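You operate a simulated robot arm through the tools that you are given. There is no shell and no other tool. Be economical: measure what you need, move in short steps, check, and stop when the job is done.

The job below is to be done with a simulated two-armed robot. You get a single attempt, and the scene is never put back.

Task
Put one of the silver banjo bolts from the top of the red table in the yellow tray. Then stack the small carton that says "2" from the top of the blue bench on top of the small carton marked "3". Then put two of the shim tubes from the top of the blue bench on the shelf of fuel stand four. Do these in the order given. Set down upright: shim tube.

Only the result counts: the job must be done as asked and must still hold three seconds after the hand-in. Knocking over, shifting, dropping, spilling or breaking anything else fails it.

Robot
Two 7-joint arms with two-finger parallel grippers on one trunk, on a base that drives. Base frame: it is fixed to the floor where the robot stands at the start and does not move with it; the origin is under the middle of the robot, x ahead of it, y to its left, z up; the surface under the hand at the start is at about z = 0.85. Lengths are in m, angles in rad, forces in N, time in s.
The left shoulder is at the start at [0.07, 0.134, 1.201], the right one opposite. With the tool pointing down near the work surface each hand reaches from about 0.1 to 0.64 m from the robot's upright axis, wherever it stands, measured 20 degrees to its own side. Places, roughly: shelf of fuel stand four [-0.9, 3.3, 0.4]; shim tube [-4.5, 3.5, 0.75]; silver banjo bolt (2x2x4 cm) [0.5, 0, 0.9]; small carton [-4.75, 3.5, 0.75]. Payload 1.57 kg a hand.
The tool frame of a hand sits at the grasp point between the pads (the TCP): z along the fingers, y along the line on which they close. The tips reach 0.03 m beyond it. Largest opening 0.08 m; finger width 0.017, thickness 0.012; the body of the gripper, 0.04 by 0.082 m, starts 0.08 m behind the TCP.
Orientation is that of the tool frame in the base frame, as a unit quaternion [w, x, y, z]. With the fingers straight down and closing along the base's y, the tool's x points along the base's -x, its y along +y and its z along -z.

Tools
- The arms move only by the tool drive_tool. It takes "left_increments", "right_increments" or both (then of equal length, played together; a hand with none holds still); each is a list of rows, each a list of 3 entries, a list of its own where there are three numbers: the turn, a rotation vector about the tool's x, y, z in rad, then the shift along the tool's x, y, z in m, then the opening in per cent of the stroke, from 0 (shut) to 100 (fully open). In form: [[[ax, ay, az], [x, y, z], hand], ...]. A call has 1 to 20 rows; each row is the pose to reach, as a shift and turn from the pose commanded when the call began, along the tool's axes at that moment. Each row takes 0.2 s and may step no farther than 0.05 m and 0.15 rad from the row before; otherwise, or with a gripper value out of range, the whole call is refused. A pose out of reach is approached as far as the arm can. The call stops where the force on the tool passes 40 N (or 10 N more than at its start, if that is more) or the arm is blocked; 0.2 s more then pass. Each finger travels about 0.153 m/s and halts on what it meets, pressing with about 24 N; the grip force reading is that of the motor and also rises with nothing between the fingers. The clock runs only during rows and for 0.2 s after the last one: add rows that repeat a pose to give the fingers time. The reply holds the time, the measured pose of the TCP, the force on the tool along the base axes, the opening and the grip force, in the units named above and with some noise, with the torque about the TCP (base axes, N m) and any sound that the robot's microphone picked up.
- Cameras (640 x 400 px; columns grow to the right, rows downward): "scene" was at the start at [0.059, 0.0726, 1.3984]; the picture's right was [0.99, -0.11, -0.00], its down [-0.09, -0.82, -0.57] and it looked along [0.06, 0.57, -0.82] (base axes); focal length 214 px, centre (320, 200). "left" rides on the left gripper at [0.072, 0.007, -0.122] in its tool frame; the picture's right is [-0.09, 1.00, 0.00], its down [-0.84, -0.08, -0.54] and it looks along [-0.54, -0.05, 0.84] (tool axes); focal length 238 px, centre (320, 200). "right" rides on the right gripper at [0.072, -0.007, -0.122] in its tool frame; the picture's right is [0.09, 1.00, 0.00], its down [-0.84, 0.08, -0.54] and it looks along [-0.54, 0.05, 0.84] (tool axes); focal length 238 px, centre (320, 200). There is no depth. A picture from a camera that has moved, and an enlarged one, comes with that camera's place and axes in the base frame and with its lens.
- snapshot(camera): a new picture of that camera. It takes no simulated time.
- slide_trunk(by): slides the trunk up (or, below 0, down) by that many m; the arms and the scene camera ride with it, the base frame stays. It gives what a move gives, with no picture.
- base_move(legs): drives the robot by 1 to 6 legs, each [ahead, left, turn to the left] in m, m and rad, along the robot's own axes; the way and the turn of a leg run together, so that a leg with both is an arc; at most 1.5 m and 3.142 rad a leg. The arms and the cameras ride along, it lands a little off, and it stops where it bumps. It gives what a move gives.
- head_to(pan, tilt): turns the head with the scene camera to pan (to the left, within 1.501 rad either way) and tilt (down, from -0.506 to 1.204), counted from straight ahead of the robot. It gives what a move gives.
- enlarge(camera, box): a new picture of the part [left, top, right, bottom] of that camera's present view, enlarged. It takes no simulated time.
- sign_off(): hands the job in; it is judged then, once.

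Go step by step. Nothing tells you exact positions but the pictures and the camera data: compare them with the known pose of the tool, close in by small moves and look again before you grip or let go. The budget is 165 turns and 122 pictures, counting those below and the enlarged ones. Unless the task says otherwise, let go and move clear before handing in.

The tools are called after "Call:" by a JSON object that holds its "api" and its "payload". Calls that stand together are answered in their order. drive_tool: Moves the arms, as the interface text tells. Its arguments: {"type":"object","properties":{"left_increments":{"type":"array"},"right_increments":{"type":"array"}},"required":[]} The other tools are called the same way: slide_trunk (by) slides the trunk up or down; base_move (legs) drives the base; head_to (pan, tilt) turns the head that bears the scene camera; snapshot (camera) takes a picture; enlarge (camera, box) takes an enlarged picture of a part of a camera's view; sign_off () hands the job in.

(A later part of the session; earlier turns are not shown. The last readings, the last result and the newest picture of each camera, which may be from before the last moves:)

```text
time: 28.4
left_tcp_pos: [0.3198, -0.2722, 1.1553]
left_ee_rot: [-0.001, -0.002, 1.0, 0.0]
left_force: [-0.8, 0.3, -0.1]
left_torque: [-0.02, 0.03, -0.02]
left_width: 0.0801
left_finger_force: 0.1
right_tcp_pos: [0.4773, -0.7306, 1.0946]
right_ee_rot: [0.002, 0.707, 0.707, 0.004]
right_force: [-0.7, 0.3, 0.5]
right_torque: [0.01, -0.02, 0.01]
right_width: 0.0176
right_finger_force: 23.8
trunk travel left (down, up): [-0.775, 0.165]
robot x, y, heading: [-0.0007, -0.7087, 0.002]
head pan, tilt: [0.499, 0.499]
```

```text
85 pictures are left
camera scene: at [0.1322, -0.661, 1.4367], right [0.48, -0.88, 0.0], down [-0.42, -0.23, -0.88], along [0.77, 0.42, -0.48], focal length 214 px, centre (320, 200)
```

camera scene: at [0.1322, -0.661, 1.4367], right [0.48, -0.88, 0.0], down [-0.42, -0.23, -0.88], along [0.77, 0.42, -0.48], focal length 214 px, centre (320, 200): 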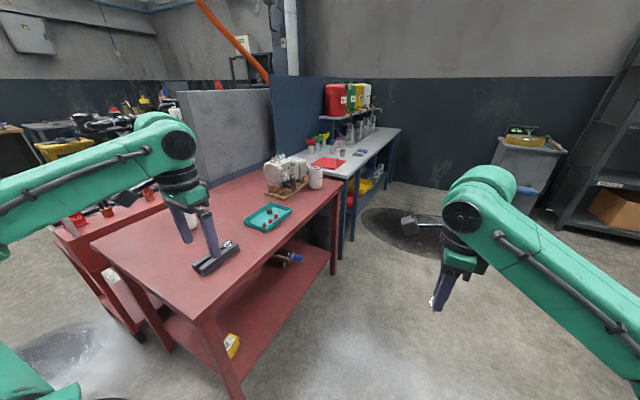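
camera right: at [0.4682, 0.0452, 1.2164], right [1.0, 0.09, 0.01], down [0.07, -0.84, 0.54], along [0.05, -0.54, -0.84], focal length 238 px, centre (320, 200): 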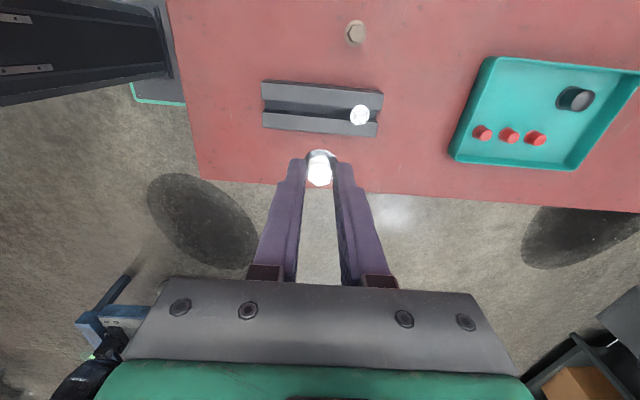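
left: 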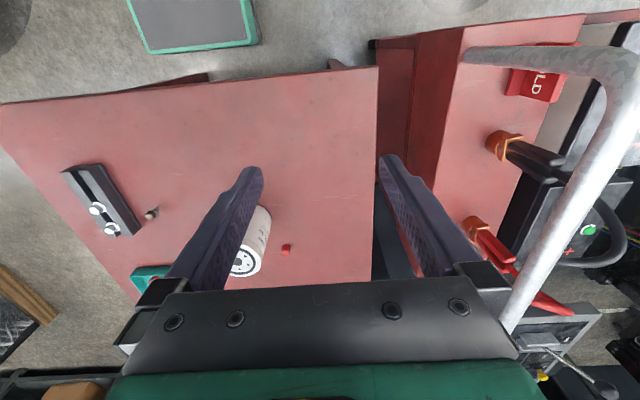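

A yellow object appears under the grey bench. Zooming there.

Call:
{"api": "enlarge", "payload": {"camera": "scene", "box": [240, 120, 420, 250]}}

Call:
{"api": "enlarge", "payload": {"camera": "scene", "box": [0, 70, 260, 250]}}

```text
3.08 times, centred on (330, 185) of scene
camera zoom: at [0.1322, -0.661, 1.4367], right [0.48, -0.88, 0.0], down [-0.42, -0.23, -0.88], along [0.77, 0.42, -0.48], focal length 660 px, centre (289, 246)
```

zoom: 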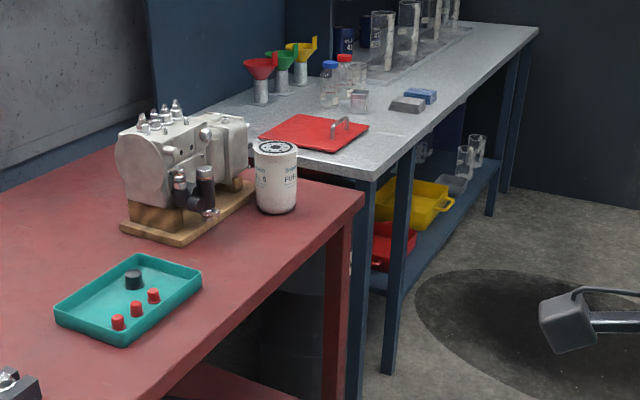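

```text
2.22 times, centred on (130, 160) of scene
camera zoom: at [0.1322, -0.661, 1.4367], right [0.48, -0.88, 0.0], down [-0.42, -0.23, -0.88], along [0.77, 0.42, -0.48], focal length 477 px, centre (742, 289)
```

zoom: 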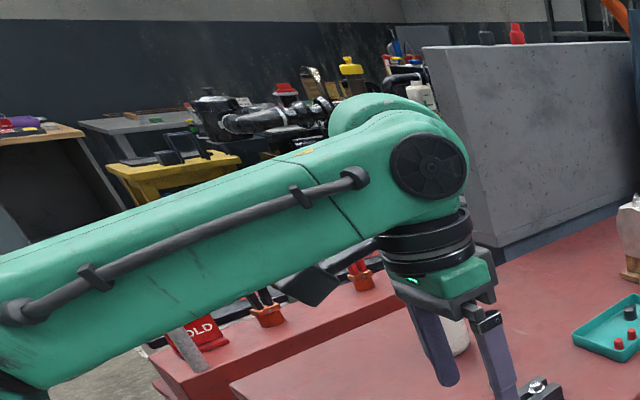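

The yellow tray with handles is on the lower shelf of the grey-topped bench, near (2.1, −0.1). I'll drive there and face the bench.

Call:
{"api": "base_move", "payload": {"legs": [[1.5, -0.15, 0], [0.55, 0, 0], [0, 0, 1.571]]}}

Call:
{"api": "head_to", "payload": {"pan": 0.0, "tilt": 0.8}}

Call:
{"api": "snapshot", "payload": {"camera": "scene"}}

```text
refused: leg 1 is longer than a leg can be; nothing moved
```

```text
time: 29.4
left_tcp_pos: [0.3196, -0.2706, 1.1556]
left_ee_rot: [0.0, -0.002, 1.0, -0.001]
left_force: [-0.5, 0.2, 0.1]
left_torque: [0.02, 0.0, 0.02]
left_width: 0.0799
left_finger_force: 0.0
right_tcp_pos: [0.4775, -0.7306, 1.0952]
right_ee_rot: [0.003, 0.707, 0.707, 0.002]
right_force: [-0.4, -0.6, 0.8]
right_torque: [-0.02, 0.0, 0.01]
right_width: 0.0176
right_finger_force: 24.0
trunk travel left (down, up): [-0.775, 0.165]
robot x, y, heading: [-0.0023, -0.7051, 0.007]
head pan, tilt: [0.0, 0.799]
```

```text
82 pictures are left
camera scene: at [0.133, -0.7043, 1.4108], right [0.0, -1.0, 0.0], down [-0.72, 0.0, -0.7], along [0.7, 0.0, -0.72], focal length 214 px, centre (320, 200)
```

scene: 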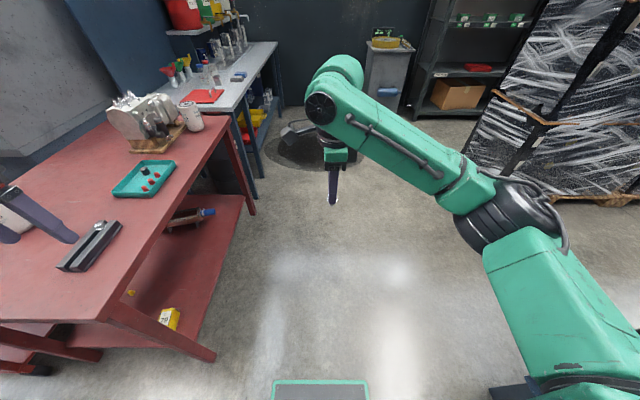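

Call:
{"api": "base_move", "payload": {"legs": [[0.05, -0.2, 0], [1.45, 0, 0], [0.55, 0, 0], [0, 0, 1.571]]}}

Call:
{"api": "snapshot", "payload": {"camera": "scene"}}

```text
time: 44.3
left_tcp_pos: [1.6158, -0.5762, 1.1561]
left_ee_rot: [0.0, -0.702, 0.712, 0.001]
left_force: [-0.6, -0.4, -0.1]
left_torque: [0.04, 0.0, 0.0]
left_width: 0.0799
left_finger_force: 0.1
right_tcp_pos: [2.0779, -0.4277, 1.0954]
right_ee_rot: [-0.001, 0.008, 1.0, 0.003]
right_force: [-0.6, -1.0, -0.4]
right_torque: [-0.01, 0.03, 0.0]
right_width: 0.0179
right_finger_force: 24.0
trunk travel left (down, up): [-0.775, 0.165]
robot x, y, heading: [2.043, -0.899, 1.558]
head pan, tilt: [0.0, 0.799]
```

```text
81 pictures are left
camera scene: at [2.0476, -0.7708, 1.4107], right [1.0, -0.01, 0.0], down [-0.01, -0.72, -0.7], along [0.01, 0.7, -0.72], focal length 214 px, centre (320, 200)
```

scene: 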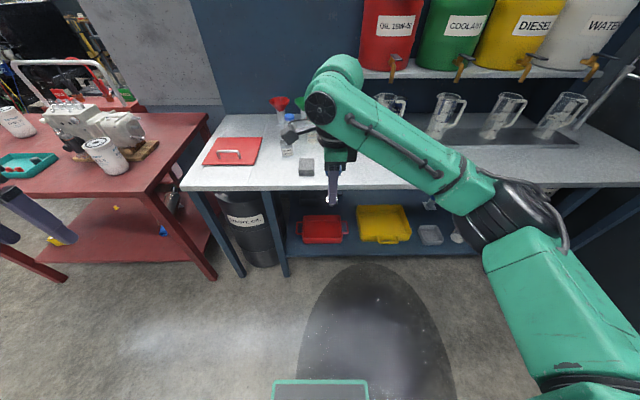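

The yellow tray is on the lower shelf (shelf z about 0.31), centre near (2.45, 0.05). I'll lower the trunk partway, pull the left hand back and look under the top.

Call:
{"api": "drive_tool", "payload": {"left_increments": [[[0, 0, 0], [0.04, 0, 0], 100], [[0, 0, 0], [0.08, 0, 0], 100], [[0, 0, 0], [0.12, 0, 0], 100]]}}

Call:
{"api": "slide_trunk", "payload": {"by": -0.55}}

Call:
{"api": "head_to", "payload": {"pan": -0.35, "tilt": 0.45}}

Call:
{"api": "snapshot", "payload": {"camera": "scene"}}

```text
time: 45.1
left_tcp_pos: [1.6142, -0.699, 1.1576]
left_ee_rot: [0.001, -0.702, 0.712, 0.001]
left_force: [-0.7, -0.2, -0.3]
left_torque: [-0.01, -0.02, 0.04]
left_width: 0.08
left_finger_force: 0.0
right_tcp_pos: [2.0788, -0.4285, 1.0951]
right_ee_rot: [-0.001, 0.008, 1.0, 0.004]
right_force: [-0.2, -0.5, -0.5]
right_torque: [0.01, 0.03, -0.01]
right_width: 0.018
right_finger_force: 24.0
trunk travel left (down, up): [-0.775, 0.165]
robot x, y, heading: [2.0435, -0.9008, 1.562]
head pan, tilt: [0.0, 0.799]
```

```text
refused: -0.55 is not a number from -0.4 to 0.4
```

```text
time: 45.9
left_tcp_pos: [1.6151, -0.6983, 1.1571]
left_ee_rot: [0.0, -0.702, 0.712, -0.001]
left_force: [0.3, 0.2, 0.3]
left_torque: [-0.01, 0.0, 0.0]
left_width: 0.0803
left_finger_force: 0.1
right_tcp_pos: [2.0782, -0.4265, 1.0939]
right_ee_rot: [0.0, 0.008, 1.0, 0.003]
right_force: [-0.4, 0.1, 0.3]
right_torque: [-0.01, 0.0, -0.01]
right_width: 0.0179
right_finger_force: 23.5
trunk travel left (down, up): [-0.775, 0.165]
robot x, y, heading: [2.0433, -0.9011, 1.557]
head pan, tilt: [-0.351, 0.45]
```

```text
80 pictures are left
camera scene: at [2.0789, -0.7654, 1.441], right [0.93, -0.36, 0.0], down [-0.16, -0.41, -0.9], along [0.32, 0.84, -0.44], focal length 214 px, centre (320, 200)
```

scene: 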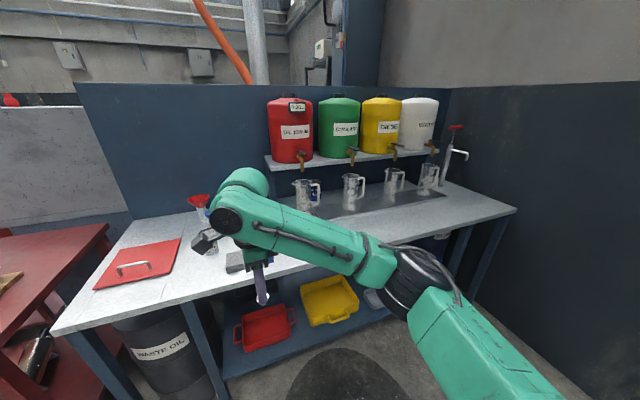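

Call:
{"api": "slide_trunk", "payload": {"by": -0.4}}

Call:
{"api": "head_to", "payload": {"pan": -0.35, "tilt": 0.6}}

Call:
{"api": "snapshot", "payload": {"camera": "scene"}}

```text
time: 49.8
left_tcp_pos: [1.613, -0.6969, 0.7558]
left_ee_rot: [-0.001, -0.702, 0.712, 0.0]
left_force: [0.0, 1.5, -1.0]
left_torque: [-0.02, 0.01, 0.0]
left_width: 0.0798
left_finger_force: 0.1
right_tcp_pos: [2.0785, -0.4268, 0.6957]
right_ee_rot: [-0.002, 0.008, 1.0, 0.004]
right_force: [0.2, -1.1, -0.2]
right_torque: [0.05, 0.03, 0.01]
right_width: 0.0181
right_finger_force: 24.0
trunk travel left (down, up): [-0.375, 0.565]
robot x, y, heading: [2.0448, -0.9041, 1.555]
head pan, tilt: [-0.351, 0.45]
```

```text
time: 50.5
left_tcp_pos: [1.6133, -0.6972, 0.7553]
left_ee_rot: [0.0, -0.702, 0.712, 0.0]
left_force: [-0.6, -0.1, 0.6]
left_torque: [-0.04, 0.01, 0.02]
left_width: 0.0802
left_finger_force: 0.1
right_tcp_pos: [2.0785, -0.4269, 0.6955]
right_ee_rot: [-0.001, 0.008, 1.0, 0.003]
right_force: [0.6, 0.8, 0.2]
right_torque: [0.01, 0.0, 0.02]
right_width: 0.0181
right_finger_force: 24.1
trunk travel left (down, up): [-0.375, 0.565]
robot x, y, heading: [2.0448, -0.8999, 1.556]
head pan, tilt: [-0.351, 0.6]
```

```text
79 pictures are left
camera scene: at [2.0779, -0.7691, 1.0276], right [0.93, -0.36, 0.0], down [-0.2, -0.53, -0.83], along [0.29, 0.77, -0.56], focal length 214 px, centre (320, 200)
```

scene: 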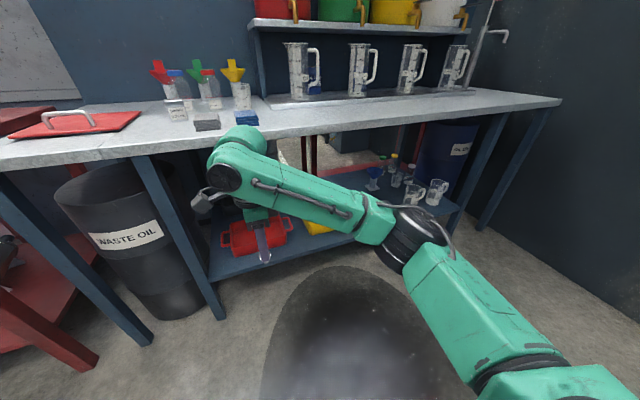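

Tray is centred about (2.44, 0.04), rim about z 0.36, under the bench top (0.85). I'll lower further, shift right, then approach with the hand under the top.

Call:
{"api": "slide_trunk", "payload": {"by": -0.23}}

Call:
{"api": "base_move", "payload": {"legs": [[0, -0.25, 0], [0.2, 0, 0.013]]}}

Call:
{"api": "snapshot", "payload": {"camera": "scene"}}

Call:
{"api": "snapshot", "payload": {"camera": "right"}}

```text
time: 52.9
left_tcp_pos: [1.6132, -0.6977, 0.5261]
left_ee_rot: [0.0, -0.702, 0.713, 0.0]
left_force: [-0.2, 0.8, -0.1]
left_torque: [-0.01, 0.01, 0.02]
left_width: 0.0799
left_finger_force: 0.1
right_tcp_pos: [2.0785, -0.4277, 0.4649]
right_ee_rot: [-0.001, 0.008, 1.0, 0.004]
right_force: [-0.2, 0.1, 0.3]
right_torque: [0.04, 0.01, 0.0]
right_width: 0.0178
right_finger_force: 23.7
trunk travel left (down, up): [-0.145, 0.795]
robot x, y, heading: [2.0464, -0.9046, 1.558]
head pan, tilt: [-0.351, 0.6]
```

```text
time: 55.9
left_tcp_pos: [1.8633, -0.5066, 0.5263]
left_ee_rot: [0.0, -0.706, 0.708, 0.0]
left_force: [0.3, -0.1, -0.4]
left_torque: [-0.02, 0.03, -0.01]
left_width: 0.08
left_finger_force: 0.1
right_tcp_pos: [2.3256, -0.2322, 0.4657]
right_ee_rot: [0.0, 0.002, 1.0, 0.003]
right_force: [0.7, -0.6, -0.1]
right_torque: [0.0, 0.01, -0.01]
right_width: 0.0177
right_finger_force: 24.3
trunk travel left (down, up): [-0.145, 0.795]
robot x, y, heading: [2.2955, -0.7095, 1.565]
head pan, tilt: [-0.351, 0.6]
```

```text
78 pictures are left
camera scene: at [2.3284, -0.5734, 0.7976], right [0.94, -0.35, 0.0], down [-0.2, -0.53, -0.82], along [0.29, 0.77, -0.57], focal length 214 px, centre (320, 200)
```

scene: 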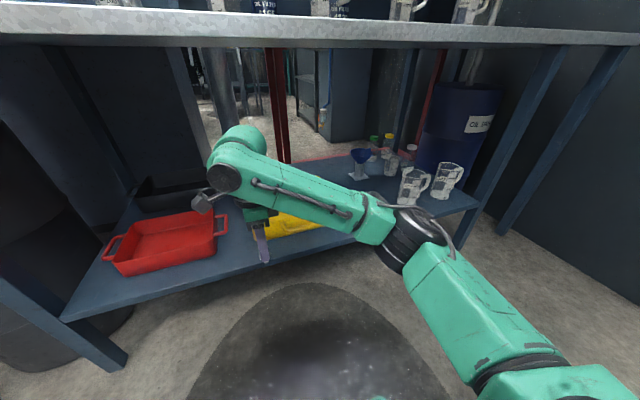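

```text
77 pictures are left
camera right: at [2.2533, -0.2382, 0.5859], right [-0.09, 1.0, 0.01], down [0.84, 0.07, 0.54], along [0.54, 0.05, -0.84], focal length 238 px, centre (320, 200)
```

right: 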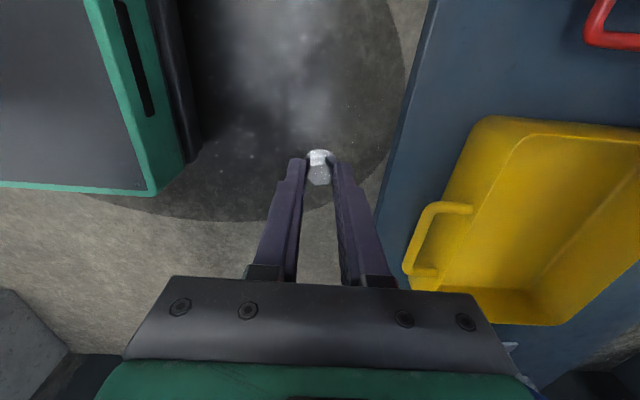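

Clear view of the tray: the floor spans roughly x 2.33–2.55 and y 0.04–0.2. I'll drive in 0.25 m and 0.08 m right, with the hand staying under the bench top.

Call:
{"api": "base_move", "payload": {"legs": [[0.12, -0.08, 0], [0.13, 0, 0]]}}

Call:
{"api": "snapshot", "payload": {"camera": "right"}}

Call:
{"api": "snapshot", "payload": {"camera": "scene"}}

```text
time: 58.1
left_tcp_pos: [1.9433, -0.2579, 0.5255]
left_ee_rot: [0.0, -0.706, 0.708, 0.0]
left_force: [0.2, -0.1, -0.8]
left_torque: [0.0, -0.03, -0.01]
left_width: 0.08
left_finger_force: 0.0
right_tcp_pos: [2.4071, 0.0178, 0.4642]
right_ee_rot: [0.0, 0.002, 1.0, 0.004]
right_force: [0.0, 0.2, -0.6]
right_torque: [-0.02, 0.02, 0.04]
right_width: 0.0178
right_finger_force: 24.0
trunk travel left (down, up): [-0.145, 0.795]
robot x, y, heading: [2.3784, -0.4587, 1.569]
head pan, tilt: [-0.351, 0.6]
```

```text
76 pictures are left
camera right: at [2.3345, 0.0111, 0.5859], right [-0.09, 1.0, 0.01], down [0.84, 0.07, 0.54], along [0.54, 0.05, -0.84], focal length 238 px, centre (320, 200)
```

right: 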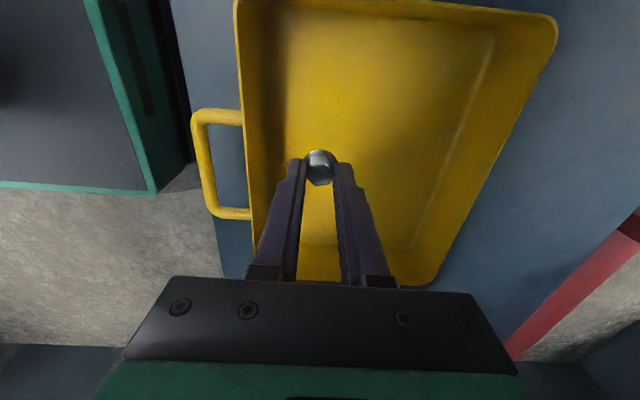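

```text
75 pictures are left
camera scene: at [2.4095, -0.3241, 0.7976], right [0.94, -0.35, 0.0], down [-0.2, -0.53, -0.82], along [0.29, 0.77, -0.57], focal length 214 px, centre (320, 200)
```

scene: 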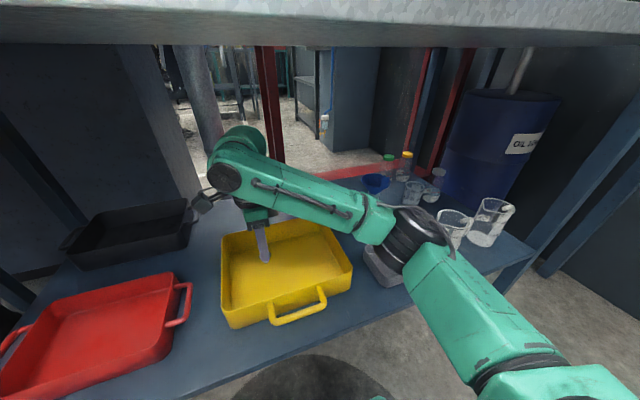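

The hand is over the tray floor. I'll move 3 cm further in and lower until the bolt nearly touches the floor.

Call:
{"api": "drive_tool", "payload": {"right_increments": [[[0, 0, 0], [0, 0.015, 0.02], 0], [[0, 0, 0], [0, 0.03, 0.04], 0], [[0, 0, 0], [0, 0.03, 0.055], 0], [[0, 0, 0], [0, 0.03, 0.065], 0]]}}

Call:
{"api": "snapshot", "payload": {"camera": "right"}}

Call:
{"api": "enlarge", "payload": {"camera": "scene", "box": [200, 200, 360, 330]}}

```text
time: 59.1
left_tcp_pos: [1.9435, -0.2573, 0.526]
left_ee_rot: [0.0, -0.705, 0.709, 0.0]
left_force: [0.6, 0.7, 1.4]
left_torque: [0.0, 0.05, -0.04]
left_width: 0.0799
left_finger_force: 0.0
right_tcp_pos: [2.4075, 0.0488, 0.4006]
right_ee_rot: [-0.001, 0.002, 1.0, 0.004]
right_force: [-0.7, 0.5, -0.8]
right_torque: [0.03, 0.0, -0.04]
right_width: 0.0179
right_finger_force: 24.3
trunk travel left (down, up): [-0.145, 0.795]
robot x, y, heading: [2.3777, -0.4566, 1.566]
head pan, tilt: [-0.351, 0.6]
```

```text
74 pictures are left
camera right: at [2.3346, 0.0418, 0.5215], right [-0.09, 1.0, 0.01], down [0.84, 0.07, 0.54], along [0.54, 0.05, -0.84], focal length 238 px, centre (320, 200)
```

right: 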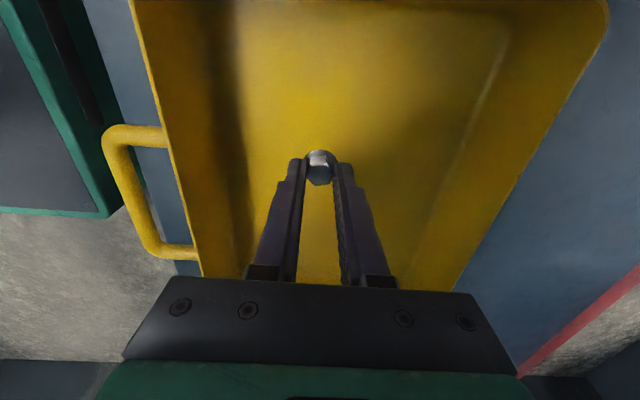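

```text
3.08 times, centred on (280, 265) of scene
camera zoom: at [2.4095, -0.3242, 0.7976], right [0.94, -0.35, 0.0], down [-0.2, -0.53, -0.82], along [0.29, 0.77, -0.57], focal length 660 px, centre (443, 0)
```

zoom: 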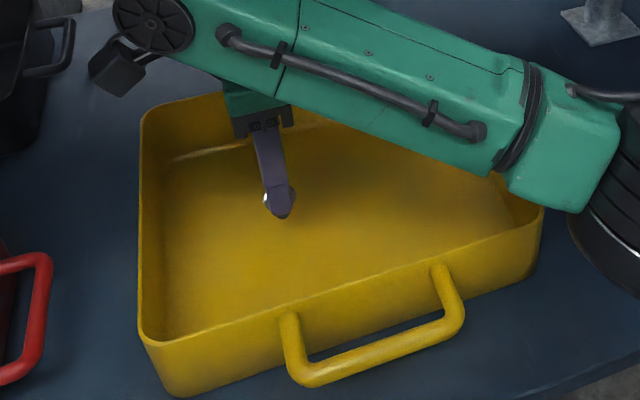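

Centred over the tray floor. I'll lower 1.5 cm more and check contact.

Call:
{"api": "drive_tool", "payload": {"right_increments": [[[0, 0, 0], [0, 0, 0.005], 0], [[0, 0, 0], [0, 0, 0.01], 0], [[0, 0, 0], [0, 0, 0.015], 0]]}}

Call:
{"api": "enlarge", "payload": {"camera": "scene", "box": [200, 200, 460, 330]}}

```text
time: 59.9
left_tcp_pos: [1.9437, -0.2576, 0.5269]
left_ee_rot: [0.0, -0.706, 0.709, 0.0]
left_force: [0.0, 0.4, 1.0]
left_torque: [-0.03, -0.01, -0.01]
left_width: 0.0799
left_finger_force: 0.1
right_tcp_pos: [2.4076, 0.0478, 0.3854]
right_ee_rot: [0.0, 0.004, 1.0, 0.004]
right_force: [0.5, 0.3, -0.3]
right_torque: [0.0, 0.07, 0.02]
right_width: 0.0179
right_finger_force: 24.3
trunk travel left (down, up): [-0.145, 0.795]
robot x, y, heading: [2.3753, -0.458, 1.57]
head pan, tilt: [-0.351, 0.6]
```

```text
2.46 times, centred on (330, 265) of scene
camera zoom: at [2.4095, -0.3242, 0.7976], right [0.94, -0.35, 0.0], down [-0.2, -0.53, -0.82], along [0.29, 0.77, -0.57], focal length 528 px, centre (295, 40)
```

zoom: 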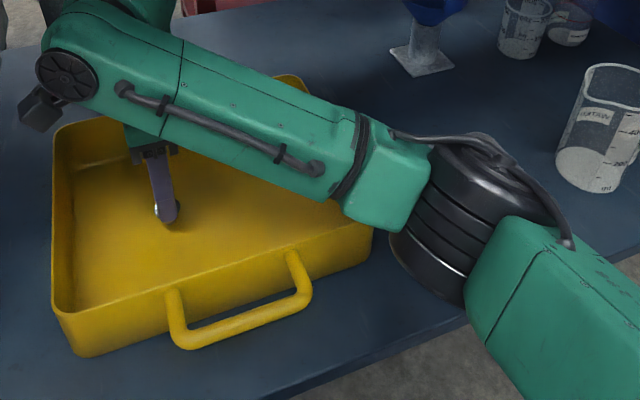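

No contact yet; I'll lower 8 mm more and release, since the remaining gap is small.

Call:
{"api": "drive_tool", "payload": {"right_increments": [[[0, 0, 0], [0, 0, 0.004], 0], [[0, 0, 0], [0, 0, 0.008], 0], [[0, 0, 0], [0, 0, 0.008], 0], [[0, 0, 0], [0, 0, 0.008], 30], [[0, 0, 0], [0, 0, 0.008], 60], [[0, 0, 0], [0, 0, 0.0], 60], [[0, 0, 0], [0, 0, -0.04], 60], [[0, 0, 0], [0, 0, -0.08], 60]]}}

Call:
{"api": "snapshot", "payload": {"camera": "right"}}

```text
time: 61.7
left_tcp_pos: [1.9429, -0.2564, 0.5266]
left_ee_rot: [0.001, -0.705, 0.709, 0.001]
left_force: [-0.3, 0.6, 0.1]
left_torque: [0.01, 0.02, -0.01]
left_width: 0.0801
left_finger_force: 0.1
right_tcp_pos: [2.4053, 0.0464, 0.4669]
right_ee_rot: [-0.001, 0.004, 1.0, 0.002]
right_force: [-1.3, 0.6, 0.4]
right_torque: [0.02, -0.04, 0.0]
right_width: 0.0478
right_finger_force: 0.1
trunk travel left (down, up): [-0.145, 0.795]
robot x, y, heading: [2.3769, -0.4593, 1.561]
head pan, tilt: [-0.351, 0.6]
```

```text
71 pictures are left
camera right: at [2.3346, 0.0406, 0.5862], right [-0.09, 1.0, 0.01], down [0.84, 0.07, 0.54], along [0.54, 0.05, -0.84], focal length 238 px, centre (320, 200)
```

right: 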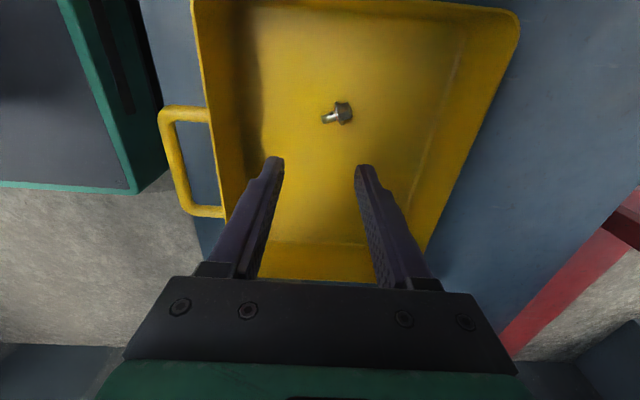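

The bolt lies in the yellow tray. Now I'll back out, raise the trunk, and drive toward the blue bench along the aisle at y ≈ −0.85.

Call:
{"api": "base_move", "payload": {"legs": [[-0.4, 0, 0]]}}

Call:
{"api": "slide_trunk", "payload": {"by": 0.4}}

Call:
{"api": "slide_trunk", "payload": {"by": 0.3}}

Call:
{"api": "base_move", "payload": {"legs": [[0, 1.5, 0], [0, 1.1, 0]]}}

Call:
{"api": "head_to", "payload": {"pan": 0.6, "tilt": 0.4}}

Call:
{"api": "snapshot", "payload": {"camera": "scene"}}

```text
time: 64.2
left_tcp_pos: [1.9411, -0.6572, 0.5254]
left_ee_rot: [0.0, -0.707, 0.707, 0.0]
left_force: [0.9, 1.7, 0.6]
left_torque: [-0.01, 0.01, -0.04]
left_width: 0.0799
left_finger_force: 0.1
right_tcp_pos: [2.4041, -0.3503, 0.4642]
right_ee_rot: [0.0, 0.0, 1.0, 0.004]
right_force: [0.6, -0.5, 0.1]
right_torque: [-0.03, 0.05, -0.02]
right_width: 0.0481
right_finger_force: 0.0
trunk travel left (down, up): [-0.145, 0.795]
robot x, y, heading: [2.3796, -0.8565, 1.574]
head pan, tilt: [-0.351, 0.6]
```

```text
time: 68.0
left_tcp_pos: [1.9416, -0.6574, 0.9265]
left_ee_rot: [0.0, -0.707, 0.707, -0.001]
left_force: [-0.2, -0.9, -0.1]
left_torque: [-0.04, -0.02, 0.03]
left_width: 0.0799
left_finger_force: 0.0
right_tcp_pos: [2.4037, -0.3508, 0.8649]
right_ee_rot: [0.0, 0.0, 1.0, 0.004]
right_force: [0.2, -0.4, -0.3]
right_torque: [0.0, -0.01, 0.0]
right_width: 0.0479
right_finger_force: 0.1
trunk travel left (down, up): [-0.545, 0.395]
robot x, y, heading: [2.378, -0.8581, 1.571]
head pan, tilt: [-0.351, 0.6]
```

```text
time: 71.0
left_tcp_pos: [1.941, -0.6581, 1.2252]
left_ee_rot: [0.001, 0.707, -0.707, 0.0]
left_force: [0.2, 0.3, 0.6]
left_torque: [0.02, -0.02, 0.01]
left_width: 0.08
left_finger_force: 0.1
right_tcp_pos: [2.4037, -0.3494, 1.1649]
right_ee_rot: [0.0, 0.001, 1.0, 0.005]
right_force: [0.3, 0.4, 1.2]
right_torque: [-0.01, 0.01, 0.01]
right_width: 0.0482
right_finger_force: 0.1
trunk travel left (down, up): [-0.845, 0.095]
robot x, y, heading: [2.3758, -0.8557, 1.571]
head pan, tilt: [-0.351, 0.6]
```

```text
time: 83.7
left_tcp_pos: [-0.6517, -0.649, 1.2272]
left_ee_rot: [0.0, -0.706, 0.708, 0.001]
left_force: [0.3, 0.3, 0.5]
left_torque: [-0.01, 0.02, 0.0]
left_width: 0.0801
left_finger_force: 0.0
right_tcp_pos: [-0.188, -0.3431, 1.1651]
right_ee_rot: [-0.001, 0.003, 1.0, 0.004]
right_force: [-0.4, -0.6, -0.1]
right_torque: [-0.01, 0.02, 0.0]
right_width: 0.0477
right_finger_force: 0.1
trunk travel left (down, up): [-0.845, 0.095]
robot x, y, heading: [-0.217, -0.8506, 1.564]
head pan, tilt: [-0.351, 0.6]
```

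```text
time: 84.9
left_tcp_pos: [-0.6514, -0.6496, 1.2267]
left_ee_rot: [0.0, -0.706, 0.708, 0.0]
left_force: [0.1, -0.6, 0.3]
left_torque: [-0.02, 0.02, -0.01]
left_width: 0.0797
left_finger_force: 0.0
right_tcp_pos: [-0.1887, -0.3431, 1.1644]
right_ee_rot: [-0.001, 0.002, 1.0, 0.003]
right_force: [-0.1, 0.2, -0.2]
right_torque: [0.0, 0.03, 0.0]
right_width: 0.0479
right_finger_force: 0.0
trunk travel left (down, up): [-0.845, 0.095]
robot x, y, heading: [-0.2202, -0.8507, 1.566]
head pan, tilt: [0.6, 0.4]
```

```text
70 pictures are left
camera scene: at [-0.269, -0.7217, 1.5158], right [0.83, 0.56, 0.0], down [0.22, -0.32, -0.92], along [-0.52, 0.76, -0.39], focal length 214 px, centre (320, 200)
```

scene: 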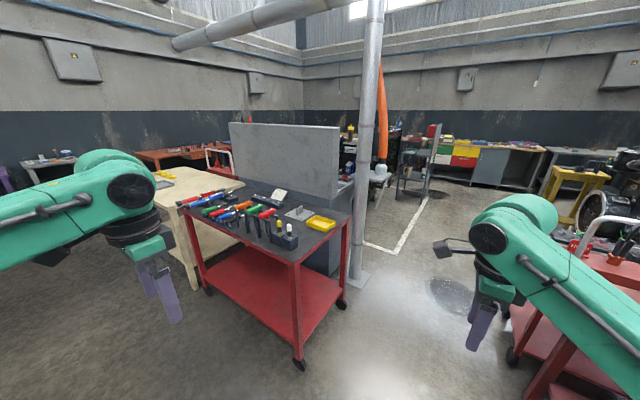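

There is another yellow item on a tool cart here. I need to check whether it's a "tray".

Call:
{"api": "enlarge", "payload": {"camera": "scene", "box": [150, 150, 370, 290]}}

Call:
{"api": "enlarge", "payload": {"camera": "scene", "box": [280, 90, 640, 280]}}

```text
2.86 times, centred on (260, 220) of scene
camera zoom: at [-0.269, -0.7217, 1.5158], right [0.83, 0.56, 0.0], down [0.22, -0.32, -0.92], along [-0.52, 0.76, -0.39], focal length 613 px, centre (491, 143)
```

zoom: 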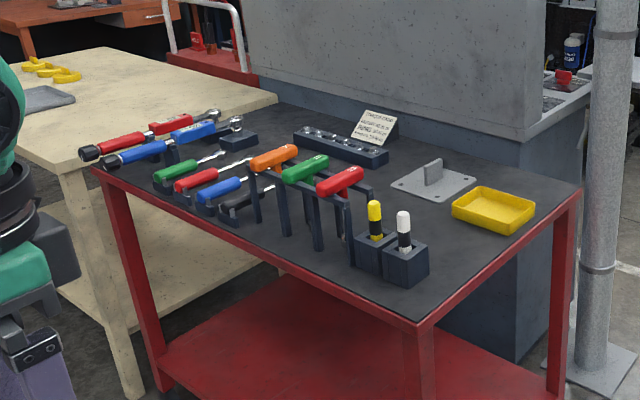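

```text
1.78 times, centred on (460, 185) of scene
camera zoom: at [-0.269, -0.7217, 1.5158], right [0.83, 0.56, 0.0], down [0.22, -0.32, -0.92], along [-0.52, 0.76, -0.39], focal length 381 px, centre (71, 227)
```

zoom: 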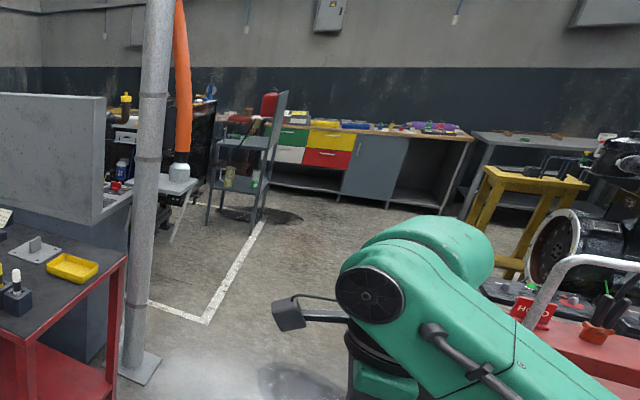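

This one is a small shallow open tray on the tool cart, like the teal one, whereas the item under the fluid bench is a handled pan in a set of pans. I'll look closely before deciding.

Call:
{"api": "enlarge", "payload": {"camera": "scene", "box": [270, 195, 350, 245]}}

Call:
{"api": "head_to", "payload": {"pan": -0.7, "tilt": 0.4}}

Call:
{"api": "snapshot", "payload": {"camera": "scene"}}

Call:
{"api": "head_to", "payload": {"pan": 1.3, "tilt": 0.35}}

Call:
{"api": "snapshot", "payload": {"camera": "scene"}}

```text
8.00 times, centred on (310, 220) of scene
camera zoom: at [-0.269, -0.7217, 1.5158], right [0.83, 0.56, 0.0], down [0.22, -0.32, -0.92], along [-0.52, 0.76, -0.39], focal length 1716 px, centre (400, 40)
```

zoom: 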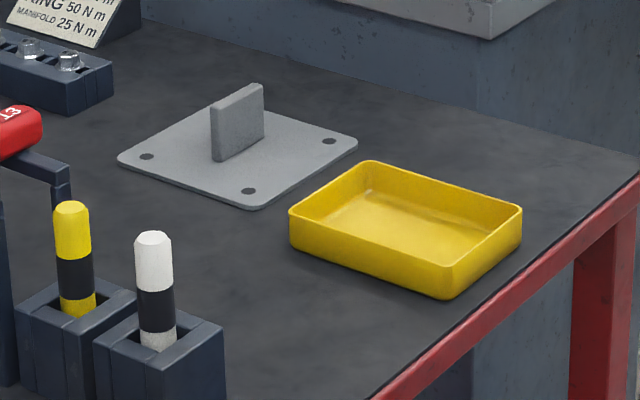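

```text
time: 86.4
left_tcp_pos: [-0.6522, -0.6495, 1.2256]
left_ee_rot: [0.0, -0.706, 0.708, 0.0]
left_force: [0.3, -0.2, -0.5]
left_torque: [-0.01, 0.01, -0.04]
left_width: 0.0802
left_finger_force: 0.1
right_tcp_pos: [-0.1902, -0.3432, 1.1641]
right_ee_rot: [0.0, 0.002, 1.0, 0.003]
right_force: [-0.5, 0.3, 0.8]
right_torque: [0.01, 0.02, 0.01]
right_width: 0.0477
right_finger_force: 0.1
trunk travel left (down, up): [-0.845, 0.095]
robot x, y, heading: [-0.2168, -0.8479, 1.566]
head pan, tilt: [-0.7, 0.4]
```

```text
66 pictures are left
camera scene: at [-0.1573, -0.7277, 1.5158], right [0.76, -0.65, 0.0], down [-0.25, -0.3, -0.92], along [0.6, 0.7, -0.39], focal length 214 px, centre (320, 200)
```

scene: 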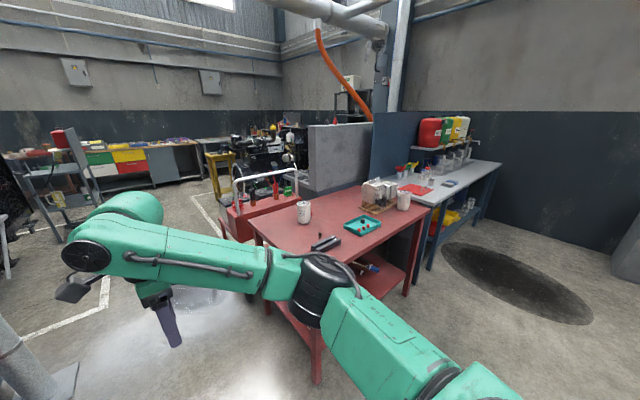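

```text
time: 88.3
left_tcp_pos: [-0.6515, -0.6491, 1.2267]
left_ee_rot: [0.0, -0.706, 0.708, 0.0]
left_force: [-0.7, 0.2, 0.4]
left_torque: [-0.02, -0.02, -0.01]
left_width: 0.08
left_finger_force: 0.0
right_tcp_pos: [-0.1904, -0.3433, 1.1662]
right_ee_rot: [0.0, 0.003, 1.0, 0.004]
right_force: [-0.7, 0.8, 0.5]
right_torque: [-0.02, 0.0, 0.01]
right_width: 0.0479
right_finger_force: 0.0
trunk travel left (down, up): [-0.845, 0.095]
robot x, y, heading: [-0.217, -0.848, 1.57]
head pan, tilt: [1.3, 0.351]
```

```text
65 pictures are left
camera scene: at [-0.3068, -0.7732, 1.5204], right [0.27, 0.96, 0.0], down [0.33, -0.09, -0.94], along [-0.9, 0.25, -0.34], focal length 214 px, centre (320, 200)
```

scene: 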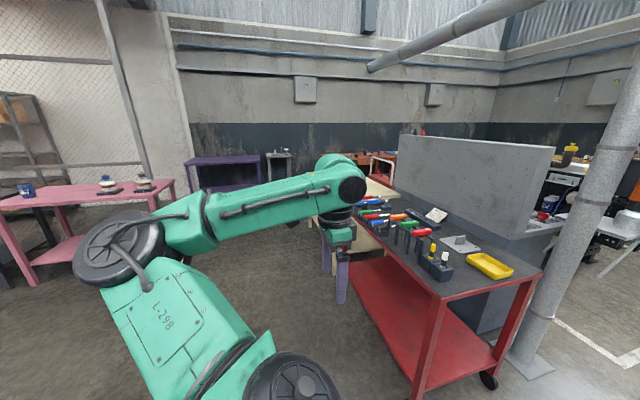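

I judge the plain shallow yellow tray on the tool cart to be "the yellow tray"; the other is a handled drip pan. So I'll go back and fetch the bolt, turning the hand back so it closes across the lying bolt.

Call:
{"api": "drive_tool", "payload": {"right_increments": [[[0, 0, -0.145], [0, 0, 0], 60], [[0, 0, -0.29], [0, 0, 0], 60], [[0, 0, -0.435], [0, 0, 0], 60], [[0, 0, -0.58], [0, 0, 0], 60], [[0, 0, -0.725], [0, 0, 0], 60], [[0, 0, -0.87], [0, 0, 0], 60], [[0, 0, -1.015], [0, 0, 0], 60], [[0, 0, -1.16], [0, 0, 0], 60], [[0, 0, -1.305], [0, 0, 0], 60], [[0, 0, -1.45], [0, 0, 0], 60], [[0, 0, -1.57], [0, 0, 0], 60]]}}

Call:
{"api": "base_move", "payload": {"legs": [[0, -1.5, 0], [0, -1.09, 0]]}}

Call:
{"api": "slide_trunk", "payload": {"by": -0.4}}

Call:
{"api": "slide_trunk", "payload": {"by": -0.27}}

Call:
{"api": "head_to", "payload": {"pan": -0.35, "tilt": 0.6}}

Call:
{"api": "snapshot", "payload": {"camera": "scene"}}

```text
time: 90.7
left_tcp_pos: [-0.6519, -0.6489, 1.2255]
left_ee_rot: [0.0, -0.706, 0.708, 0.0]
left_force: [-0.6, -0.1, -0.5]
left_torque: [-0.02, -0.01, -0.04]
left_width: 0.0799
left_finger_force: 0.1
right_tcp_pos: [-0.1905, -0.3437, 1.1655]
right_ee_rot: [0.002, -0.706, 0.708, 0.002]
right_force: [-0.1, -0.2, -0.2]
right_torque: [0.02, -0.01, 0.01]
right_width: 0.0483
right_finger_force: 0.1
trunk travel left (down, up): [-0.845, 0.095]
robot x, y, heading: [-0.2183, -0.8496, 1.565]
head pan, tilt: [1.3, 0.351]
```

```text
time: 103.4
left_tcp_pos: [1.948, -0.6501, 1.2258]
left_ee_rot: [-0.001, 0.711, -0.703, 0.0]
left_force: [-0.1, 0.4, -0.5]
left_torque: [-0.02, 0.0, 0.01]
left_width: 0.08
left_finger_force: 0.0
right_tcp_pos: [2.4055, -0.3397, 1.1648]
right_ee_rot: [-0.003, 0.71, -0.704, -0.002]
right_force: [0.6, 0.3, 0.2]
right_torque: [0.01, 0.0, -0.02]
right_width: 0.0478
right_finger_force: 0.1
trunk travel left (down, up): [-0.845, 0.095]
robot x, y, heading: [2.383, -0.8462, 1.586]
head pan, tilt: [1.3, 0.351]
```

```text
time: 107.2
left_tcp_pos: [1.9482, -0.6492, 0.8266]
left_ee_rot: [0.001, 0.711, -0.703, 0.0]
left_force: [0.1, 0.1, -0.6]
left_torque: [-0.03, -0.03, -0.01]
left_width: 0.0802
left_finger_force: 0.1
right_tcp_pos: [2.4066, -0.3384, 0.7651]
right_ee_rot: [-0.002, 0.711, -0.703, -0.003]
right_force: [0.4, -0.3, 0.1]
right_torque: [0.02, -0.02, 0.03]
right_width: 0.0478
right_finger_force: 0.1
trunk travel left (down, up): [-0.445, 0.495]
robot x, y, heading: [2.3838, -0.8476, 1.577]
head pan, tilt: [1.3, 0.351]
```

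```text
time: 110.0
left_tcp_pos: [1.9481, -0.651, 0.5566]
left_ee_rot: [0.0, 0.71, -0.704, 0.0]
left_force: [-0.1, 0.0, 0.4]
left_torque: [0.0, -0.01, 0.0]
left_width: 0.0801
left_finger_force: 0.0
right_tcp_pos: [2.4057, -0.3395, 0.496]
right_ee_rot: [-0.002, 0.71, -0.704, -0.003]
right_force: [-0.1, -0.5, 0.2]
right_torque: [-0.01, 0.01, -0.03]
right_width: 0.0483
right_finger_force: 0.0
trunk travel left (down, up): [-0.175, 0.765]
robot x, y, heading: [2.382, -0.8426, 1.585]
head pan, tilt: [1.3, 0.351]
```

```text
time: 111.7
left_tcp_pos: [1.9485, -0.6494, 0.5561]
left_ee_rot: [0.0, 0.711, -0.704, 0.0]
left_force: [-0.4, 0.2, 0.7]
left_torque: [-0.05, 0.04, -0.02]
left_width: 0.0801
left_finger_force: 0.1
right_tcp_pos: [2.4065, -0.3393, 0.4947]
right_ee_rot: [-0.001, 0.711, -0.704, -0.004]
right_force: [-0.2, -0.7, 0.0]
right_torque: [-0.05, -0.02, 0.0]
right_width: 0.0482
right_finger_force: 0.0
trunk travel left (down, up): [-0.175, 0.765]
robot x, y, heading: [2.3849, -0.8438, 1.582]
head pan, tilt: [-0.351, 0.6]
```

```text
64 pictures are left
camera scene: at [2.4147, -0.7099, 0.8276], right [0.94, -0.33, 0.0], down [-0.19, -0.53, -0.83], along [0.28, 0.78, -0.56], focal length 214 px, centre (320, 200)
```

scene: 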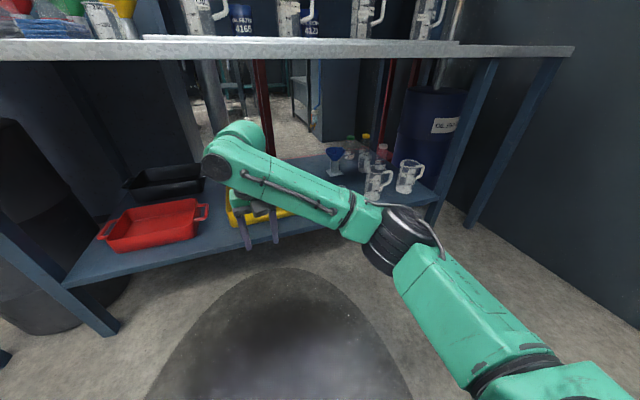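

Same approach as before. I'll lower 3 cm and drive in 0.39 m, correcting the heading slightly.

Call:
{"api": "slide_trunk", "payload": {"by": -0.03}}

Call:
{"api": "base_move", "payload": {"legs": [[0.2, 0, -0.011], [0.18, 0, 0]]}}

Call:
{"api": "snapshot", "payload": {"camera": "right"}}

```text
time: 112.4
left_tcp_pos: [1.948, -0.6501, 0.5269]
left_ee_rot: [0.0, 0.711, -0.703, -0.001]
left_force: [0.2, 0.2, -0.1]
left_torque: [-0.02, -0.01, -0.01]
left_width: 0.0802
left_finger_force: 0.1
right_tcp_pos: [2.4054, -0.3392, 0.4652]
right_ee_rot: [-0.001, 0.71, -0.704, -0.003]
right_force: [0.3, 0.4, 0.0]
right_torque: [-0.03, -0.02, -0.04]
right_width: 0.0479
right_finger_force: 0.1
trunk travel left (down, up): [-0.145, 0.795]
robot x, y, heading: [2.3844, -0.849, 1.578]
head pan, tilt: [-0.351, 0.6]
```

```text
time: 115.1
left_tcp_pos: [1.9503, -0.2642, 0.527]
left_ee_rot: [0.0, -0.707, 0.708, 0.0]
left_force: [0.1, 0.2, -0.1]
left_torque: [0.0, -0.04, -0.01]
left_width: 0.08
left_finger_force: 0.1
right_tcp_pos: [2.4117, 0.0414, 0.4646]
right_ee_rot: [0.002, -0.706, 0.708, 0.003]
right_force: [-0.1, 0.7, -1.0]
right_torque: [0.02, 0.01, 0.01]
right_width: 0.0482
right_finger_force: 0.1
trunk travel left (down, up): [-0.145, 0.795]
robot x, y, heading: [2.385, -0.4629, 1.571]
head pan, tilt: [-0.351, 0.6]
```

```text
63 pictures are left
camera right: at [2.4179, -0.0312, 0.5858], right [-1.0, -0.09, 0.0], down [-0.07, 0.83, 0.55], along [-0.05, 0.55, -0.84], focal length 238 px, centre (320, 200)
```

right: 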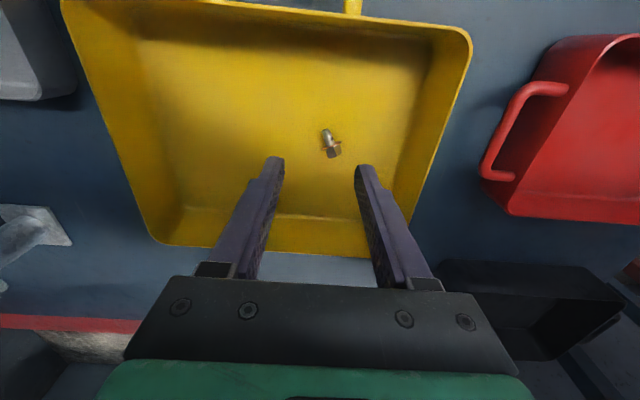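

The bolt lies at about (2.397, 0.061), tilted about 20° from y. I'll move above it, rotate to suit and look again.

Call:
{"api": "drive_tool", "payload": {"right_increments": [[[0, 0, -0.12], [-0.01, 0.007, 0.015], 60], [[0, 0, -0.24], [-0.0196, 0.0147, 0.03], 60], [[0, 0, -0.35], [-0.0196, 0.0147, 0.045], 60]]}}

Call:
{"api": "enlarge", "payload": {"camera": "right", "box": [240, 100, 400, 220]}}

```text
time: 115.9
left_tcp_pos: [1.9493, -0.2635, 0.5256]
left_ee_rot: [0.0, -0.707, 0.707, 0.0]
left_force: [-0.5, -0.6, 0.4]
left_torque: [-0.05, -0.04, -0.01]
left_width: 0.0802
left_finger_force: 0.1
right_tcp_pos: [2.3966, 0.0621, 0.4198]
right_ee_rot: [-0.002, 0.819, -0.574, -0.003]
right_force: [0.0, 0.1, -0.5]
right_torque: [0.0, -0.02, 0.0]
right_width: 0.0479
right_finger_force: 0.1
trunk travel left (down, up): [-0.145, 0.795]
robot x, y, heading: [2.3827, -0.4633, 1.569]
head pan, tilt: [-0.351, 0.6]
```

```text
3.33 times, centred on (320, 160) of right
camera zoom: at [2.4271, -0.0044, 0.5406], right [-0.9, -0.43, 0.0], down [-0.36, 0.76, 0.55], along [-0.23, 0.5, -0.84], focal length 794 px, centre (320, 333)
```

zoom: 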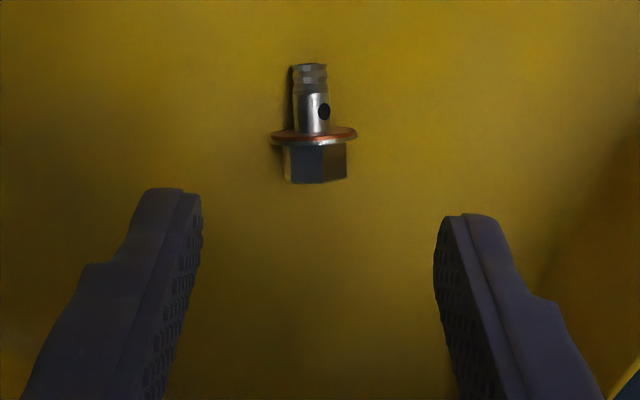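

Clear view of the bolt; I'll grip the shank just beyond the flange, at about (2.4025, 0.056).

Call:
{"api": "drive_tool", "payload": {"right_increments": [[[0, 0, 0], [0.008, -0.0028, 0.015], 50], [[0, 0, 0], [0.008, -0.0028, 0.03], 45], [[0, 0, 0], [0.008, -0.0028, 0.042], 45]]}}

Call:
{"api": "enlarge", "payload": {"camera": "right", "box": [240, 100, 400, 220]}}

```text
time: 116.7
left_tcp_pos: [1.9509, -0.2639, 0.5267]
left_ee_rot: [0.0, -0.707, 0.707, 0.0]
left_force: [0.5, -0.3, -0.5]
left_torque: [0.02, 0.0, -0.04]
left_width: 0.0801
left_finger_force: 0.2
right_tcp_pos: [2.402, 0.0556, 0.3778]
right_ee_rot: [-0.003, 0.818, -0.575, -0.002]
right_force: [-0.2, -0.3, 0.0]
right_torque: [-0.01, -0.02, -0.01]
right_width: 0.0358
right_finger_force: 0.1
trunk travel left (down, up): [-0.145, 0.795]
robot x, y, heading: [2.3852, -0.4673, 1.571]
head pan, tilt: [-0.351, 0.6]
```

```text
3.33 times, centred on (320, 160) of right
camera zoom: at [2.4327, -0.0109, 0.4986], right [-0.91, -0.42, 0.0], down [-0.36, 0.76, 0.55], along [-0.23, 0.5, -0.84], focal length 794 px, centre (320, 333)
```

zoom: 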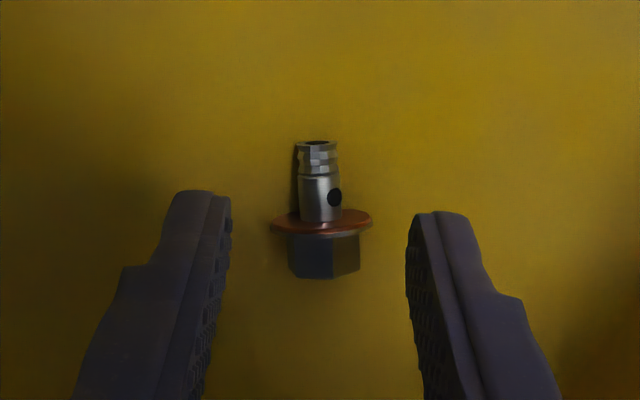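

Nearly aligned. I'll shift 3.5 mm along the shank and lower to the floor gently, then close.

Call:
{"api": "drive_tool", "payload": {"right_increments": [[[0, 0, 0], [0.0035, -0.0005, 0.008], 45], [[0, 0, 0], [0.0035, -0.0005, 0.014], 45], [[0, 0, 0], [0.0035, -0.0005, 0.016], 45], [[0, 0, 0], [0.0035, -0.0005, 0.016], 45]]}}

Call:
{"api": "enlarge", "payload": {"camera": "right", "box": [240, 100, 400, 220]}}

```text
time: 117.7
left_tcp_pos: [1.9492, -0.2637, 0.527]
left_ee_rot: [0.0, -0.706, 0.708, 0.0]
left_force: [-0.1, -0.1, 0.7]
left_torque: [0.0, -0.03, 0.02]
left_width: 0.08
left_finger_force: 0.1
right_tcp_pos: [2.4048, 0.0513, 0.3624]
right_ee_rot: [-0.003, 0.818, -0.575, -0.003]
right_force: [-0.8, 0.5, -0.1]
right_torque: [0.01, -0.02, -0.01]
right_width: 0.0358
right_finger_force: 0.0
trunk travel left (down, up): [-0.145, 0.795]
robot x, y, heading: [2.3854, -0.4649, 1.568]
head pan, tilt: [-0.351, 0.6]
```

```text
3.33 times, centred on (320, 160) of right
camera zoom: at [2.4346, -0.0142, 0.4825], right [-0.91, -0.42, 0.0], down [-0.36, 0.76, 0.55], along [-0.23, 0.5, -0.84], focal length 794 px, centre (320, 333)
```

zoom: 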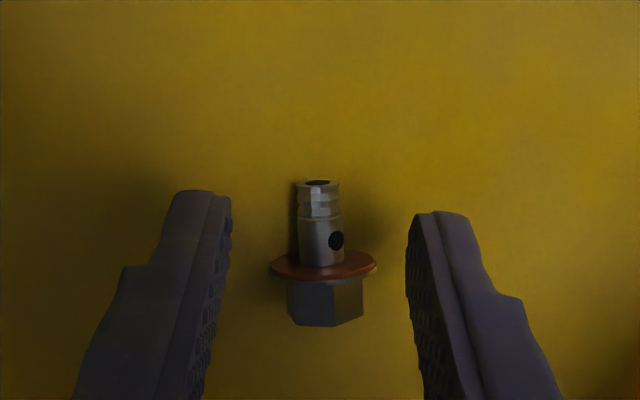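

Shank is centred, with its axis at about z 0.332. I'll lower 6 mm more and close.

Call:
{"api": "drive_tool", "payload": {"right_increments": [[[0, 0, 0], [0, 0, 0.004], 45], [[0, 0, 0], [0, 0, 0.007], 45], [[0, 0, 0], [0, 0, 0.007], 15], [[0, 0, 0], [0, 0, 0.007], 0], [[0, 0, 0], [0, 0, 0.007], 0]]}}

Call:
{"api": "enlarge", "payload": {"camera": "right", "box": [240, 100, 400, 220]}}

```text
time: 118.9
left_tcp_pos: [1.95, -0.2643, 0.5267]
left_ee_rot: [0.0, -0.706, 0.708, 0.0]
left_force: [0.5, 0.5, -0.1]
left_torque: [0.01, -0.03, -0.04]
left_width: 0.0802
left_finger_force: 0.0
right_tcp_pos: [2.4024, 0.0521, 0.3553]
right_ee_rot: [-0.003, 0.818, -0.575, -0.003]
right_force: [0.3, -0.8, 0.0]
right_torque: [-0.01, -0.01, -0.02]
right_width: 0.0
right_finger_force: 21.7
trunk travel left (down, up): [-0.145, 0.795]
robot x, y, heading: [2.3814, -0.4596, 1.567]
head pan, tilt: [-0.351, 0.6]
```

```text
3.33 times, centred on (320, 160) of right
camera zoom: at [2.4344, -0.0143, 0.4757], right [-0.91, -0.42, 0.0], down [-0.36, 0.76, 0.55], along [-0.23, 0.5, -0.84], focal length 794 px, centre (320, 333)
```

zoom: 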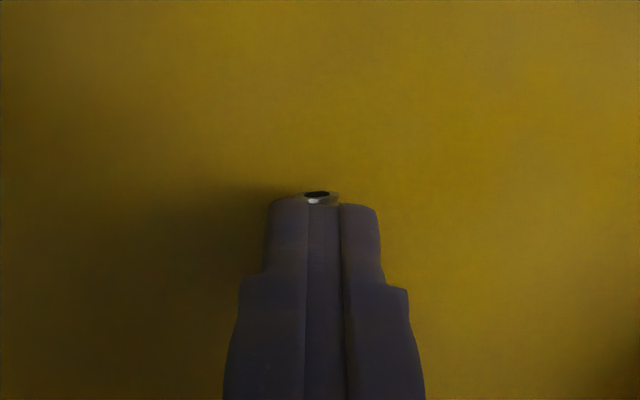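

The fingers closed above the shank, so the floor is lower than I thought. I'll reopen, lower 1 cm and look.

Call:
{"api": "drive_tool", "payload": {"right_increments": [[[0, 0, 0], [0, 0, -0.002], 20], [[0, 0, 0], [0, 0, -0.002], 45], [[0, 0, 0], [0, 0, 0.003], 45], [[0, 0, 0], [0, 0, 0.008], 45], [[0, 0, 0], [0, 0, 0.008], 45]]}}

Call:
{"api": "enlarge", "payload": {"camera": "right", "box": [240, 100, 400, 220]}}

```text
time: 120.1
left_tcp_pos: [1.9499, -0.2642, 0.5257]
left_ee_rot: [0.0, -0.706, 0.708, 0.0]
left_force: [0.4, 0.0, -0.8]
left_torque: [-0.01, 0.03, -0.01]
left_width: 0.08
left_finger_force: 0.1
right_tcp_pos: [2.4028, 0.0524, 0.3464]
right_ee_rot: [-0.003, 0.818, -0.575, -0.003]
right_force: [0.2, 0.6, 0.3]
right_torque: [0.04, 0.01, 0.0]
right_width: 0.0358
right_finger_force: 0.0
trunk travel left (down, up): [-0.145, 0.795]
robot x, y, heading: [2.3805, -0.4655, 1.568]
head pan, tilt: [-0.351, 0.6]
```

```text
3.33 times, centred on (320, 160) of right
camera zoom: at [2.4344, -0.014, 0.4679], right [-0.91, -0.42, 0.0], down [-0.36, 0.76, 0.55], along [-0.23, 0.5, -0.84], focal length 794 px, centre (320, 333)
```

zoom: 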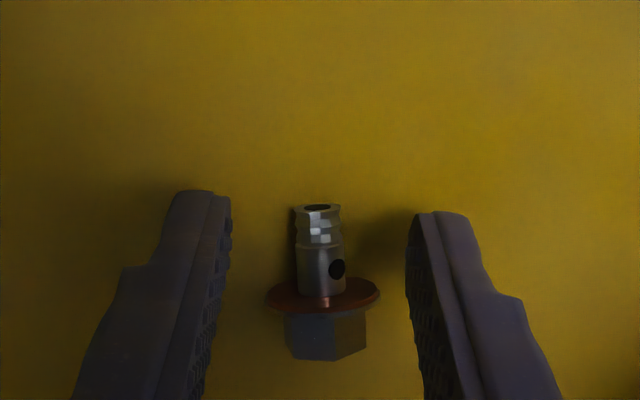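

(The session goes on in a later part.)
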